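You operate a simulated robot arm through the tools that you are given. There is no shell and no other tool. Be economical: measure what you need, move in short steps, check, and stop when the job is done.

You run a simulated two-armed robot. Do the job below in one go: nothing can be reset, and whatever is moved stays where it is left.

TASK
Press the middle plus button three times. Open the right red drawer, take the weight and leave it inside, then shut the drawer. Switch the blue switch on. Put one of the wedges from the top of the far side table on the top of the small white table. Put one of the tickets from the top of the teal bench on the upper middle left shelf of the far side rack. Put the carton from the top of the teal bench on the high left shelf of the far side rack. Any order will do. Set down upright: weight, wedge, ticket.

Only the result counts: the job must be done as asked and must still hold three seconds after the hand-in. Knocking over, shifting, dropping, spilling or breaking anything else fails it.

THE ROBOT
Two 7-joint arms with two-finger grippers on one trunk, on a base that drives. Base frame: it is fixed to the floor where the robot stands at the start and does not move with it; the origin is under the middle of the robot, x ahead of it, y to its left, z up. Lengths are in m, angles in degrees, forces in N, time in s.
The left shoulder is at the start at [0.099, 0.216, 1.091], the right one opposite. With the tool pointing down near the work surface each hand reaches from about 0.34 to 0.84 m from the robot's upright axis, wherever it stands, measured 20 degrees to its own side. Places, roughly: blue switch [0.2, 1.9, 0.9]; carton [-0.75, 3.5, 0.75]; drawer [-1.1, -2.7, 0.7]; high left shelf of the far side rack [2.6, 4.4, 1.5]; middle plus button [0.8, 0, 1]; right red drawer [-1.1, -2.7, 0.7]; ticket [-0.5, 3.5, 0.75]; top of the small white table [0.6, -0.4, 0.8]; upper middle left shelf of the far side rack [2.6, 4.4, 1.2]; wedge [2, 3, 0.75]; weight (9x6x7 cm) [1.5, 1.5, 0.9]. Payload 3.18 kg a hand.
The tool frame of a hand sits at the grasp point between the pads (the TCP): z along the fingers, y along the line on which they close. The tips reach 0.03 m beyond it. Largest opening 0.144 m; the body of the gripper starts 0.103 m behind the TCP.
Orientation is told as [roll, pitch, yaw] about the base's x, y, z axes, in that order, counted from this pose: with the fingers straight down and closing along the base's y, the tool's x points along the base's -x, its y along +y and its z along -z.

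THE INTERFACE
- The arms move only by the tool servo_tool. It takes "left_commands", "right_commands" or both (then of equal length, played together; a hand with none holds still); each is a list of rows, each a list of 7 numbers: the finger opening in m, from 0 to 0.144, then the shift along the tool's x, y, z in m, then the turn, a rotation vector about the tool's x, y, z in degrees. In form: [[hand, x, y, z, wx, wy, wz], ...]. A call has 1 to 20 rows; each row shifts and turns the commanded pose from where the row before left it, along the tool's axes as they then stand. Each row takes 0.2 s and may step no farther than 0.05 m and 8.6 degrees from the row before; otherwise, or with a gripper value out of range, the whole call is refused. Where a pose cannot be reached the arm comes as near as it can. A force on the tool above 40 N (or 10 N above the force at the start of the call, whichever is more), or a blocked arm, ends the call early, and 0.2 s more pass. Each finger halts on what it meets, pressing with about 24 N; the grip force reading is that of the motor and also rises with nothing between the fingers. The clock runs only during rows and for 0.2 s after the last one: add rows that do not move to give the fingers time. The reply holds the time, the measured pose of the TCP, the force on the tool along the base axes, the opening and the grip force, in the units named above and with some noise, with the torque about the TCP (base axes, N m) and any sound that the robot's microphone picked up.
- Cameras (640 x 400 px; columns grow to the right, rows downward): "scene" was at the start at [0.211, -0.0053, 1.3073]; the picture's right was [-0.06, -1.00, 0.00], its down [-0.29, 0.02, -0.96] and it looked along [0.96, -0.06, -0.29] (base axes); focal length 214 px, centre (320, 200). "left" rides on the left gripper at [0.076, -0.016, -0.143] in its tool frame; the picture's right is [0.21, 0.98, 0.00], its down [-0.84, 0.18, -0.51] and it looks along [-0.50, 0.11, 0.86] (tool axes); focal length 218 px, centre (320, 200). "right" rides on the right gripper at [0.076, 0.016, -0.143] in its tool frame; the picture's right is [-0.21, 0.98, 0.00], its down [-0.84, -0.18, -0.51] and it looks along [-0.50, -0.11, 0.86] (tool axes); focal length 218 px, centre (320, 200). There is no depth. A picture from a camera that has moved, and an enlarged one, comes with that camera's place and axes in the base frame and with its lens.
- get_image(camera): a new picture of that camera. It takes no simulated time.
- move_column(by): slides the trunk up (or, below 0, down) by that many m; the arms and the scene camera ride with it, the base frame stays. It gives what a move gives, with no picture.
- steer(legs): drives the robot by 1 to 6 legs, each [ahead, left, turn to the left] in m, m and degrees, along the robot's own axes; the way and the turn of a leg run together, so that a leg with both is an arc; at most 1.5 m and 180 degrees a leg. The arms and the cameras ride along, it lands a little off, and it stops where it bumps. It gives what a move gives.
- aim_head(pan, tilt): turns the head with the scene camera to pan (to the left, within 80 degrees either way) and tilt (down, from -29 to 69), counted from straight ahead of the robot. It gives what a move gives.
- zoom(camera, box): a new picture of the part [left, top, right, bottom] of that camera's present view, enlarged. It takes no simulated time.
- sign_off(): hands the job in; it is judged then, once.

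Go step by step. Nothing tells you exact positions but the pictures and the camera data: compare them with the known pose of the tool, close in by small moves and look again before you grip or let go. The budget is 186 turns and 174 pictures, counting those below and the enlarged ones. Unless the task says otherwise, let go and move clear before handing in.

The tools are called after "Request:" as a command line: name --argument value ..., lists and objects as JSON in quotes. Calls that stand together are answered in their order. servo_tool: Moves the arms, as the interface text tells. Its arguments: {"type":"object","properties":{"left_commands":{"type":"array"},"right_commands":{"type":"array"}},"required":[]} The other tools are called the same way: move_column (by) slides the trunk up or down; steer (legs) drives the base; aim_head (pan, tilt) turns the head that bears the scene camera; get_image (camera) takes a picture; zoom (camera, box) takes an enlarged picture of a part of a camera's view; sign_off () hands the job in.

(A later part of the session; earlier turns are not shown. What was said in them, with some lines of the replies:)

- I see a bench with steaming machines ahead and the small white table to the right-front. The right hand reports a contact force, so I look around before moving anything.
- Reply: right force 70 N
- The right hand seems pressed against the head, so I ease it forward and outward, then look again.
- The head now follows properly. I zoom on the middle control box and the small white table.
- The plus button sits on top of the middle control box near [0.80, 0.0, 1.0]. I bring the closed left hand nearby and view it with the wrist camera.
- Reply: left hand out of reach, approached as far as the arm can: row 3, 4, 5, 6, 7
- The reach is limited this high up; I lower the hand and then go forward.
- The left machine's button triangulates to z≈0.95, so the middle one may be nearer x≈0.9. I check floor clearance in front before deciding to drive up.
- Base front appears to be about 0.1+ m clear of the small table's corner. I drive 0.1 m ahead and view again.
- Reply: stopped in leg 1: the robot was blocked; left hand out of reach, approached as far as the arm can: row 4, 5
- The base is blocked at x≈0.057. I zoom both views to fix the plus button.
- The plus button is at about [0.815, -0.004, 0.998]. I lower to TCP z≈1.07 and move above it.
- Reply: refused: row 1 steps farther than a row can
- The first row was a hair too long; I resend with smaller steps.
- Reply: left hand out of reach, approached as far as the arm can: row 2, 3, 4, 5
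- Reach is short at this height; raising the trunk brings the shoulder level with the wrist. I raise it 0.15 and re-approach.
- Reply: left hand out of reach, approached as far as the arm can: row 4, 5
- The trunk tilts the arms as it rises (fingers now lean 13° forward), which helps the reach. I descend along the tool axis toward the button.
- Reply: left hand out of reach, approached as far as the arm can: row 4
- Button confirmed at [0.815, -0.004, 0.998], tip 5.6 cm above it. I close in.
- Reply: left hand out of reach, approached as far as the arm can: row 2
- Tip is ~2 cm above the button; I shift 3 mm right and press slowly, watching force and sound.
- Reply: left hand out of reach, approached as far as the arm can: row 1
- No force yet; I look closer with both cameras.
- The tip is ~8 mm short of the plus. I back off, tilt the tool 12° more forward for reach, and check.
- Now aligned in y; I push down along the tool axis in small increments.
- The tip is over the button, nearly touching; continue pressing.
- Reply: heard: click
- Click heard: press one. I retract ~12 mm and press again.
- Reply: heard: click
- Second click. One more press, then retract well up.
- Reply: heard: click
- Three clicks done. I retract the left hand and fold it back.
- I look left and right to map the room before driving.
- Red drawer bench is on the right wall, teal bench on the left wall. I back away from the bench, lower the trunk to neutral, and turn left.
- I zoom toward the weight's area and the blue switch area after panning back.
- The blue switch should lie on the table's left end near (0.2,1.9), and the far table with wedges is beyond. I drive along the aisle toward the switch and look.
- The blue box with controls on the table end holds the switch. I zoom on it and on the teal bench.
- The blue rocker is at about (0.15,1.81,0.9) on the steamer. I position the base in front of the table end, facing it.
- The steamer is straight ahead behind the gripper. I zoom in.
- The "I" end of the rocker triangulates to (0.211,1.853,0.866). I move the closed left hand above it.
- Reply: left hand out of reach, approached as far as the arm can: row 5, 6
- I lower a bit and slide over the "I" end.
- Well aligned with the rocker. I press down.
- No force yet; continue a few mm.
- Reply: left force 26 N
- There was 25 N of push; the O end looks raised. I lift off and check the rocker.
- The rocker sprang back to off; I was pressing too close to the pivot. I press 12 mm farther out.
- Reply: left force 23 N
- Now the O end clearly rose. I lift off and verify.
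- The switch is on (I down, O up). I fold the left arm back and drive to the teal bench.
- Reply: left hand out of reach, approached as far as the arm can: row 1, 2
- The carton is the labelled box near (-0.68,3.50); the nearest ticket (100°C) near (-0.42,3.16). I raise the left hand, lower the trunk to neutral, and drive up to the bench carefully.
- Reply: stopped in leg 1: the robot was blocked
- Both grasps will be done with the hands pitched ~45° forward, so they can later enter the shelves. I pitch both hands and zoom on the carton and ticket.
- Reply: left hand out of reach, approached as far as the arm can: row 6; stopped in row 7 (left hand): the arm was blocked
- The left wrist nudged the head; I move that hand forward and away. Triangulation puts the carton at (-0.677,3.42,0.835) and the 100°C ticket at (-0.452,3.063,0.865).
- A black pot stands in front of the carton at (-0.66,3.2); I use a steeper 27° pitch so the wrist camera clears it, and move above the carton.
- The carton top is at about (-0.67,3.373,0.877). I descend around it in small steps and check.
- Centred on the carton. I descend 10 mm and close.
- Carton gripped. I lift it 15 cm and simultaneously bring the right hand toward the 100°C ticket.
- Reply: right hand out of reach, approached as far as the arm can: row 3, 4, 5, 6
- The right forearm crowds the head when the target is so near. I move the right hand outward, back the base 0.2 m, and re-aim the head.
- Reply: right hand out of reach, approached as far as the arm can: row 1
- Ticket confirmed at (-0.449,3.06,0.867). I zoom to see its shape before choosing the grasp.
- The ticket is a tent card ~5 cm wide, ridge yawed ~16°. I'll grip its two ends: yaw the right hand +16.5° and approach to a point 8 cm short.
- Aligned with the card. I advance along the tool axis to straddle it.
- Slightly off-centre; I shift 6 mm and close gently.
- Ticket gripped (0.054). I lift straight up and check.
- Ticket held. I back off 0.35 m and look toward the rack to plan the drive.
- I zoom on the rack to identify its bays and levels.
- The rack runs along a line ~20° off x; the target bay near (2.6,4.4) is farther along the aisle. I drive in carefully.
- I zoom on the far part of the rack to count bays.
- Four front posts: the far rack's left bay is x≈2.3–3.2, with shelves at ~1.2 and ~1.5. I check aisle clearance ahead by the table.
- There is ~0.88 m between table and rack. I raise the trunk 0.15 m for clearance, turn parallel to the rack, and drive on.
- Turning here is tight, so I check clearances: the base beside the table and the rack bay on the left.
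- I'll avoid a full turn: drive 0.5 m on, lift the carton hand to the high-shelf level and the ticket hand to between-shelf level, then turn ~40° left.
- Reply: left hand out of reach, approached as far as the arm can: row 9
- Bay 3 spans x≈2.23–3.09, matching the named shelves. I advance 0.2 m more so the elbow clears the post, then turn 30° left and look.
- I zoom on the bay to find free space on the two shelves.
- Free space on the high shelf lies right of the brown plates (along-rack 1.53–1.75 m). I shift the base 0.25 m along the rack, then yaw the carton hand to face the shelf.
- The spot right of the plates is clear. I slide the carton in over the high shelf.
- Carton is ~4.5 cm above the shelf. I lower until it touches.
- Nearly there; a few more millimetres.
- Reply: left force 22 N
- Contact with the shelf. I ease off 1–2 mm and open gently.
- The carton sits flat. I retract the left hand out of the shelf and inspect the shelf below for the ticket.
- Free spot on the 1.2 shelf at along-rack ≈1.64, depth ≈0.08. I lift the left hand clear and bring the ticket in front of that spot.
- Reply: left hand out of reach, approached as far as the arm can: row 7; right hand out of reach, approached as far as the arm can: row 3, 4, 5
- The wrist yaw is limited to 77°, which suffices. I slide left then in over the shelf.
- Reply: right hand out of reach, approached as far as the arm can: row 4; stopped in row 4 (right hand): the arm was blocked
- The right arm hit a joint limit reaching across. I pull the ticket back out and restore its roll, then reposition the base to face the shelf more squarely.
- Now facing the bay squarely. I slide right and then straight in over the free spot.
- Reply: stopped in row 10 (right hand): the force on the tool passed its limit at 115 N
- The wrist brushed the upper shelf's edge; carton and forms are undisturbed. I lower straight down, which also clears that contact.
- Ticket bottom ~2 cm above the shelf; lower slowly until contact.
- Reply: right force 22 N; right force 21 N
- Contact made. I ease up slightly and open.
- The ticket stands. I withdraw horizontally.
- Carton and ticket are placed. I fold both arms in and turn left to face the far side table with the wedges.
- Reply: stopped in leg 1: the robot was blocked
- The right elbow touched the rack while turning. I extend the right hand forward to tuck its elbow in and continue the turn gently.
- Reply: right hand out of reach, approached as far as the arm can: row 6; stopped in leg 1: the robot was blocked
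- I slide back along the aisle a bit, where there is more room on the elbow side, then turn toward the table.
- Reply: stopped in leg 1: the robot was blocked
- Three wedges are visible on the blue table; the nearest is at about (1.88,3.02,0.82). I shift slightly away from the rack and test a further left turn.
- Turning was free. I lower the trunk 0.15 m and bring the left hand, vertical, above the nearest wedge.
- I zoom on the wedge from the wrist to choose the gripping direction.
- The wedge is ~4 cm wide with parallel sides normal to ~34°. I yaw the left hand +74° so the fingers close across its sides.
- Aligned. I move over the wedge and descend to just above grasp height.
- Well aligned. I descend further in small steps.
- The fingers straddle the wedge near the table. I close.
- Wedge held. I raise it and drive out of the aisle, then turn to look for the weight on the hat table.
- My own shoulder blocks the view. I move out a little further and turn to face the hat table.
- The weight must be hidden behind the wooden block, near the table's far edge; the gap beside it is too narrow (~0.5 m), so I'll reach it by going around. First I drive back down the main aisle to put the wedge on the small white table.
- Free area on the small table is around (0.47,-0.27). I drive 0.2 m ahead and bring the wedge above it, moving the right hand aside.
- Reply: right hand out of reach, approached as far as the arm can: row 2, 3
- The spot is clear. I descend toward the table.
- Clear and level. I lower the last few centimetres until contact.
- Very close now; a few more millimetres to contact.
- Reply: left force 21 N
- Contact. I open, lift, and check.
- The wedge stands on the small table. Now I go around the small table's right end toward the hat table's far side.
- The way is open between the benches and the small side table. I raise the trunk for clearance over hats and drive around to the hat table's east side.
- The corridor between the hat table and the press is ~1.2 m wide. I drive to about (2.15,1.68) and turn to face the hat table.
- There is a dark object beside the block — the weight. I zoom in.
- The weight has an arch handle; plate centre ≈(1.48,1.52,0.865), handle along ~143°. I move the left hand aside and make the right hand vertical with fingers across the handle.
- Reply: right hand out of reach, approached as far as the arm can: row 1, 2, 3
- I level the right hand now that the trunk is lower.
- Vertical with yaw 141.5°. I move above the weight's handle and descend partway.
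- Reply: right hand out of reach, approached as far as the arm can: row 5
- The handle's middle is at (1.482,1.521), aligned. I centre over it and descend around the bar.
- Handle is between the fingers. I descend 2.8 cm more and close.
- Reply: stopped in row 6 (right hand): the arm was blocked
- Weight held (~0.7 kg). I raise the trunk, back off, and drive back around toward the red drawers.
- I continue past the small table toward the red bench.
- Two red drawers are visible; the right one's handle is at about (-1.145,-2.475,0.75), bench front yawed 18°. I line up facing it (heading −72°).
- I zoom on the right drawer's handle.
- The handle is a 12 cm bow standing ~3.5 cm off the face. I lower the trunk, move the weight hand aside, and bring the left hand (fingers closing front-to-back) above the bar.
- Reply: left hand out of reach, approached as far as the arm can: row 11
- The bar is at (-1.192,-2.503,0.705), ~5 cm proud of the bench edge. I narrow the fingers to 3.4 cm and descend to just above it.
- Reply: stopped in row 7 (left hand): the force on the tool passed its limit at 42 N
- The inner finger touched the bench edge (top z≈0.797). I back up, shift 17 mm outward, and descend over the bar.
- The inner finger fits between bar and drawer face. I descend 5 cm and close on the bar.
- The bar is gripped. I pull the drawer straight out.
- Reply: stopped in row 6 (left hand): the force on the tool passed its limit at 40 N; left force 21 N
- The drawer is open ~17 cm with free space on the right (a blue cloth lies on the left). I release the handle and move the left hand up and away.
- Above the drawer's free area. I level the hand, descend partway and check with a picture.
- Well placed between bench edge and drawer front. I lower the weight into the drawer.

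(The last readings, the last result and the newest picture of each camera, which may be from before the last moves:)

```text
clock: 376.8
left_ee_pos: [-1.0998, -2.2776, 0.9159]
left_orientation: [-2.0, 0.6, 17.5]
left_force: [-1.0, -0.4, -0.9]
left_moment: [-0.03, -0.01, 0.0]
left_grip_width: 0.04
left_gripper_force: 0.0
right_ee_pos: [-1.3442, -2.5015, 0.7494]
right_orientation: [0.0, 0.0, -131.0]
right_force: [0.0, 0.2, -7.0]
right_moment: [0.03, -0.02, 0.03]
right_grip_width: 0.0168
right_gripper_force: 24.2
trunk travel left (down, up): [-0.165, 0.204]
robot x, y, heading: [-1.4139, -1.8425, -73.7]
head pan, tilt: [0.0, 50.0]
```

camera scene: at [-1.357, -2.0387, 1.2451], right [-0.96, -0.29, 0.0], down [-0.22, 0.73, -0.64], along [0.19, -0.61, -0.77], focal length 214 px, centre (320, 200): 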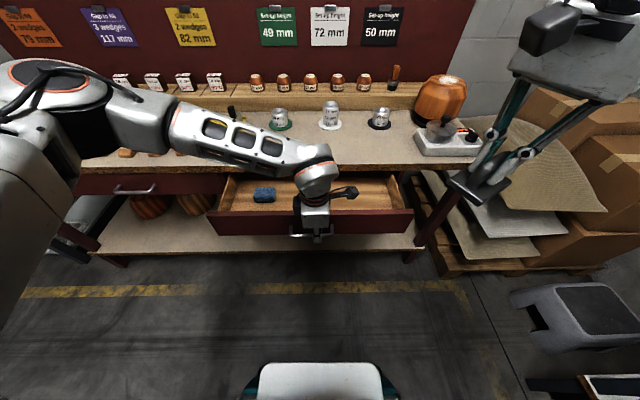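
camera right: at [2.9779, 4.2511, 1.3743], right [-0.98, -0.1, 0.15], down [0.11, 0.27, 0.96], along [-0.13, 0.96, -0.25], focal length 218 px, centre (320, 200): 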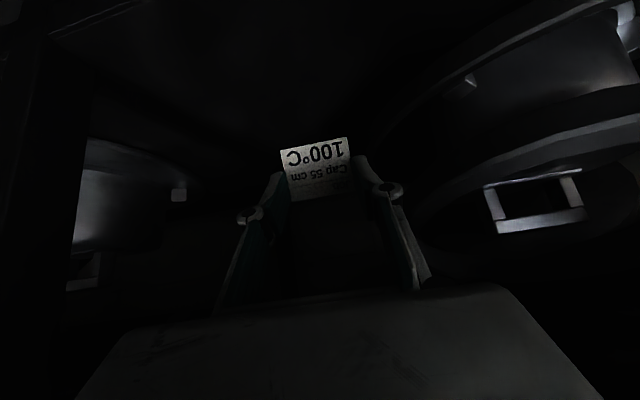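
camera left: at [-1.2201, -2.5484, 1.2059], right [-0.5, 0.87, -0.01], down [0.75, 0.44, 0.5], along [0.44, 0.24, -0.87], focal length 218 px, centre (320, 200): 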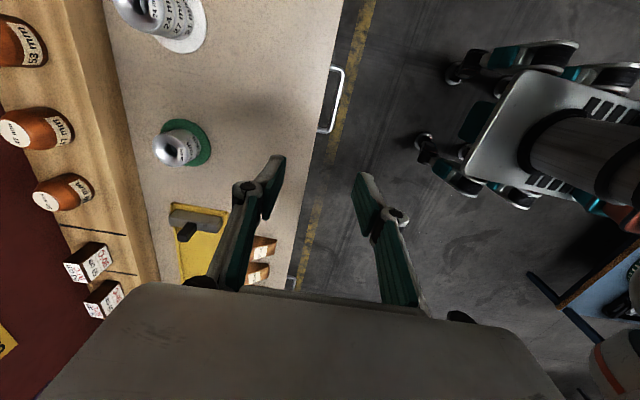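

Request:
servo_tool --right_commands '[[0, 0, 0, 0.004, 0, 0, 0], [0, 0, 0, 0.004, 0, 0, 0], [0, 0, 0, 0.004, 0, 0, 0], [0, 0, 0, 0.004, 0, 0, 0]]'

Request:
zoom --camera "scene" --box '[300, 140, 420, 220]'

```text
clock: 377.8
left_ee_pos: [-1.1001, -2.2775, 0.9183]
left_orientation: [-2.3, 0.7, 17.4]
left_force: [0.4, -0.1, -1.0]
left_moment: [0.0, 0.03, 0.0]
left_grip_width: 0.0398
left_gripper_force: 0.1
right_ee_pos: [-1.3433, -2.5021, 0.7383]
right_orientation: [0.6, -0.2, -131.0]
right_force: [-3.2, -1.7, 17.6]
right_moment: [0.08, -0.04, 0.0]
right_grip_width: 0.017
right_gripper_force: 24.4
trunk travel left (down, up): [-0.165, 0.204]
robot x, y, heading: [-1.4119, -1.8424, -73.1]
head pan, tilt: [0.0, 50.0]
```

```text
5.00 times, centred on (360, 180) of scene
camera zoom: at [-1.3583, -2.0361, 1.2468], right [-0.96, -0.29, 0.0], down [-0.22, 0.73, -0.64], along [0.19, -0.62, -0.77], focal length 1072 px, centre (120, 300)
```

zoom: 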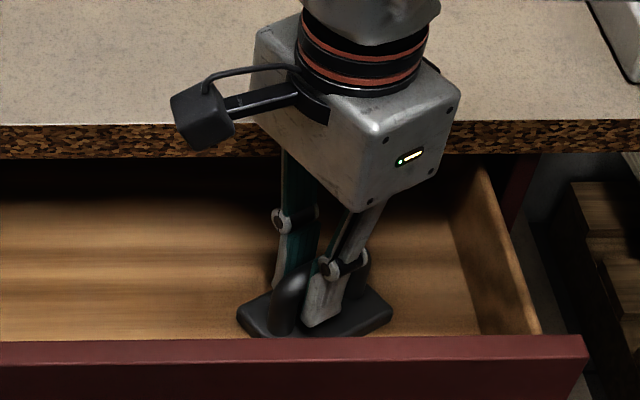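

The weight rests on the drawer floor. I release and lift away.

Request:
servo_tool --right_commands '[[0.0, 0, 0, -0.001, 0, 0, 0], [0.02, 0, 0, 0, 0, 0, 0], [0.035, 0, 0, 0, 0, 0, 0], [0.04, 0, 0, -0.01, 0, 0, 0], [0.04, 0, 0, -0.035, 0, 0, 0], [0.04, 0, 0, -0.045, 0, 0, 0], [0.04, 0, 0, -0.045, 0, 0, 0], [0.04, 0, 0, -0.045, 0, 0, 0], [0.04, 0, 0, -0.045, 0, 0, 0], [0.04, 0, 0, -0.045, 0, 0, 0], [0.04, 0, -0.04, -0.02, 0, 0, 0], [0.04, 0, -0.045, 0, 0, 0, 0], [0.04, 0, -0.045, 0, 0, 0, 0], [0.04, 0, -0.045, 0, 0, 0, 0]]'

Request:
zoom --camera "scene" --box '[200, 100, 440, 260]'

```text
clock: 380.8
left_ee_pos: [-1.1011, -2.2774, 0.918]
left_orientation: [-2.1, 0.6, 17.4]
left_force: [-0.1, -0.3, -0.7]
left_moment: [-0.01, -0.02, 0.0]
left_grip_width: 0.04
left_gripper_force: 0.1
right_ee_pos: [-1.4788, -2.3861, 1.0275]
right_orientation: [0.1, 0.0, -130.9]
right_force: [0.6, 0.0, 0.4]
right_moment: [0.01, 0.02, 0.01]
right_grip_width: 0.0403
right_gripper_force: 0.0
trunk travel left (down, up): [-0.165, 0.204]
robot x, y, heading: [-1.4179, -1.84, -73.3]
head pan, tilt: [0.0, 50.0]
```

```text
2.50 times, centred on (320, 180) of scene
camera zoom: at [-1.3582, -2.0377, 1.2459], right [-0.96, -0.29, 0.0], down [-0.22, 0.73, -0.64], along [0.19, -0.62, -0.77], focal length 536 px, centre (320, 250)
```

zoom: 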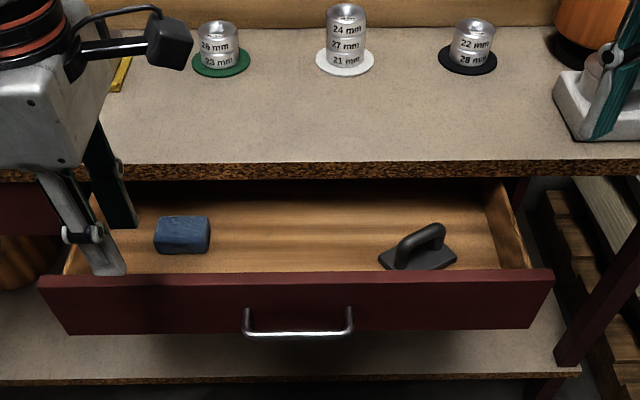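

The weight stands in the drawer. I'll push the drawer shut with the closed left fingers against the handle bar; first I place them just outside the bar.

Request:
servo_tool --left_commands '[[0.0, 0.04, 0.011, 0, -2.1, 0, 0], [0.0, 0.04, 0.011, 0, 0, 0, 0], [0.0, 0.04, 0.011, 0, 0, 0, 0], [0.0, 0.039, 0.011, 0, 0, 0, 0], [0.0, 0, 0, 0.038, 0, 0, 0], [0.0, 0, 0, 0.038, 0, 0, 0], [0.0, 0, 0, 0.038, 0, 0, 0], [0.0, 0, 0, 0.038, 0, 0, 0], [0.0, 0, 0, 0.038, 0, 0, 0], [0, 0, 0, 0, 0, 0, 0]]'

Request:
zoom --camera "scene" --box '[240, 150, 400, 260]'

```text
clock: 382.9
left_ee_pos: [-1.2673, -2.2814, 0.7274]
left_orientation: [0.0, 0.6, 17.4]
left_force: [-0.3, -0.5, -0.3]
left_moment: [0.0, -0.01, 0.0]
left_grip_width: 0.0003
left_gripper_force: 24.0
right_ee_pos: [-1.4779, -2.3864, 1.0271]
right_orientation: [0.1, 0.0, -131.0]
right_force: [-0.1, -0.4, 0.2]
right_moment: [0.0, -0.02, -0.01]
right_grip_width: 0.0401
right_gripper_force: 0.1
trunk travel left (down, up): [-0.165, 0.204]
robot x, y, heading: [-1.4129, -1.8445, -73.1]
head pan, tilt: [0.0, 50.0]
```

```text
3.64 times, centred on (320, 205) of scene
camera zoom: at [-1.3575, -2.0378, 1.2458], right [-0.96, -0.29, 0.0], down [-0.22, 0.73, -0.64], along [0.19, -0.62, -0.77], focal length 780 px, centre (320, 182)
```

zoom: 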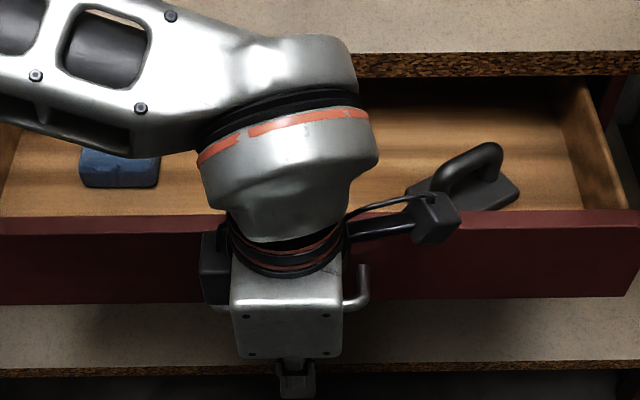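

Fingers are just outside the bar's centre. I push the drawer in slowly.

Request:
servo_tool --left_commands '[[0, 0, -0.02, 0, 0, 0, 0], [0, 0, -0.015, 0, 0, 0, 0], [0, 0, -0.015, 0, 0, 0, 0], [0, 0, -0.02, 0, 0, 0, 0], [0, 0, -0.02, 0, 0, 0, 0], [0, 0, -0.02, 0, 0, 0, 0], [0, 0, -0.02, 0, 0, 0, 0], [0, 0, -0.02, 0, 0, 0, 0], [0, 0, -0.02, 0, 0, 0, 0], [0, 0, -0.015, 0, 0, 0, 0], [0, 0, -0.01, 0, 0, 0, 0], [0, 0, -0.008, 0, 0, 0, 0], [0, 0, -0.006, 0, 0, 0, 0]]'

Request:
zoom --camera "scene" --box '[240, 110, 400, 230]'

```text
clock: 385.8
left_ee_pos: [-1.2051, -2.4844, 0.7276]
left_orientation: [0.1, 0.6, 17.4]
left_force: [-0.6, 0.2, -0.8]
left_moment: [-0.02, -0.01, -0.01]
left_grip_width: 0.0
left_gripper_force: 23.8
right_ee_pos: [-1.4779, -2.3861, 1.027]
right_orientation: [0.1, 0.0, -131.0]
right_force: [0.4, 0.8, -0.1]
right_moment: [-0.01, 0.01, 0.02]
right_grip_width: 0.0403
right_gripper_force: 0.0
trunk travel left (down, up): [-0.165, 0.204]
robot x, y, heading: [-1.4153, -1.8417, -73.1]
head pan, tilt: [0.0, 50.0]
```

```text
3.33 times, centred on (320, 170) of scene
camera zoom: at [-1.3574, -2.0383, 1.2456], right [-0.96, -0.29, 0.0], down [-0.22, 0.73, -0.64], along [0.19, -0.62, -0.77], focal length 715 px, centre (320, 300)
```

zoom: 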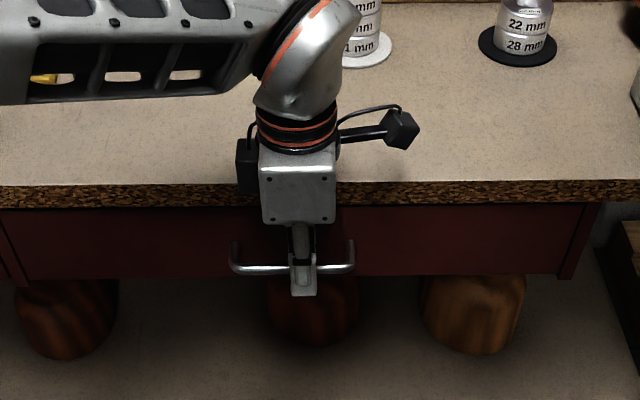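

It looks shut; I push a few more millimetres until it resists.

Request:
servo_tool --left_commands '[[0, 0, -0.005, 0, 0, 0, 0], [0, 0, -0.005, 0, 0, 0, 0], [0, 0, -0.004, 0, 0, 0, 0]]'

```text
clock: 386.5
left_ee_pos: [-1.2059, -2.4867, 0.7263]
left_orientation: [1.3, 0.8, 17.4]
left_force: [-1.8, 11.8, 6.6]
left_moment: [0.15, -0.06, 0.13]
left_grip_width: 0.0
left_gripper_force: 23.8
right_ee_pos: [-1.478, -2.3863, 1.0268]
right_orientation: [0.1, 0.0, -130.9]
right_force: [-0.3, -0.3, -0.4]
right_moment: [0.0, 0.02, 0.03]
right_grip_width: 0.0398
right_gripper_force: 0.0
trunk travel left (down, up): [-0.165, 0.204]
robot x, y, heading: [-1.4163, -1.8402, -73.3]
head pan, tilt: [0.0, 50.0]
stopped in row 3 (left hand): the force on the tool passed its limit at 44 N (the readings are from after the stop); the commanded pose is now the measured one
```

It is hard against the stop. I back off, lift clear, and check.

Request:
servo_tool --left_commands '[[0, 0, 0.02, 0, 0, 0, 0], [0, 0, 0.04, 0, 0, 0, 0], [0, 0, 0.03, -0.02, 0, 0, 0], [0, 0, 0.03, -0.035, 0, 0, 0], [0, 0, 0, -0.045, 0, 0, 0], [0, 0, 0, -0.045, 0, 0, 0], [0, 0, 0, -0.045, 0, 0, 0], [0, 0, 0, -0.045, 0, 0, 0]]'

Request:
get_image --camera "scene"

```text
clock: 388.3
left_ee_pos: [-1.2359, -2.3759, 0.9619]
left_orientation: [1.0, 0.5, 17.5]
left_force: [0.5, 0.2, 0.2]
left_moment: [-0.04, 0.02, 0.03]
left_grip_width: 0.0
left_gripper_force: 24.2
right_ee_pos: [-1.4779, -2.3856, 1.0271]
right_orientation: [0.1, 0.0, -130.9]
right_force: [0.4, 0.8, 0.5]
right_moment: [0.0, 0.02, -0.03]
right_grip_width: 0.0401
right_gripper_force: 0.1
trunk travel left (down, up): [-0.165, 0.204]
robot x, y, heading: [-1.4161, -1.8365, -72.9]
head pan, tilt: [0.0, 50.0]
```

```text
6 pictures are left
camera scene: at [-1.3576, -2.0366, 1.246], right [-0.96, -0.29, 0.0], down [-0.22, 0.73, -0.64], along [0.19, -0.62, -0.77], focal length 214 px, centre (320, 200)
```

scene: 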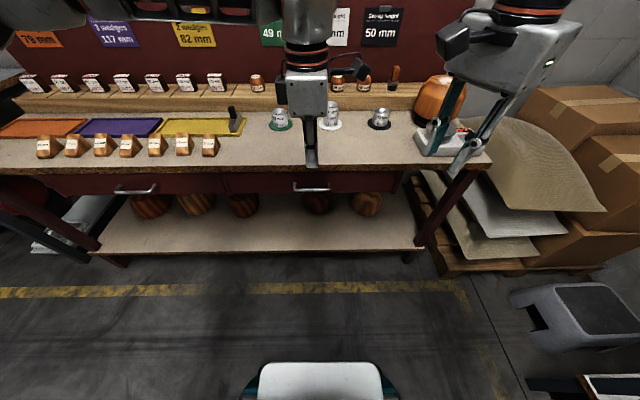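

The drawer is shut with the weight inside, the hands are clear, and every part of the job is done.

Request:
sign_off

```text
The job is handed in.
```

I did every part of the job and handed it in; I don't know yet how it was judged.

- **Plus button:** pressed three times, with a click each time.
- **Blue switch:** on, with the "I" end down.
- **Wedge:** standing upright on the small white table.
- **Ticket:** standing upright on the upper middle left shelf.
- **Carton:** lying flat on the high left shelf.
- **Weight:** standing in the right red drawer, which is pushed shut to its stop.

**Possible risks:**
- **Rack contact:** while placing the ticket, the right wrist hit the upper shelf's edge hard (115 N). The carton and the hat forms looked undisturbed. Turning away from the rack afterwards, the base stopped short three times, probably with an elbow against the rack. I saw nothing moved, but did not recheck the carton and ticket after that.
- **Furniture bumps:** early on, the base also stopped against the furniture near the main bench and at the teal bench. Nothing looked shifted.
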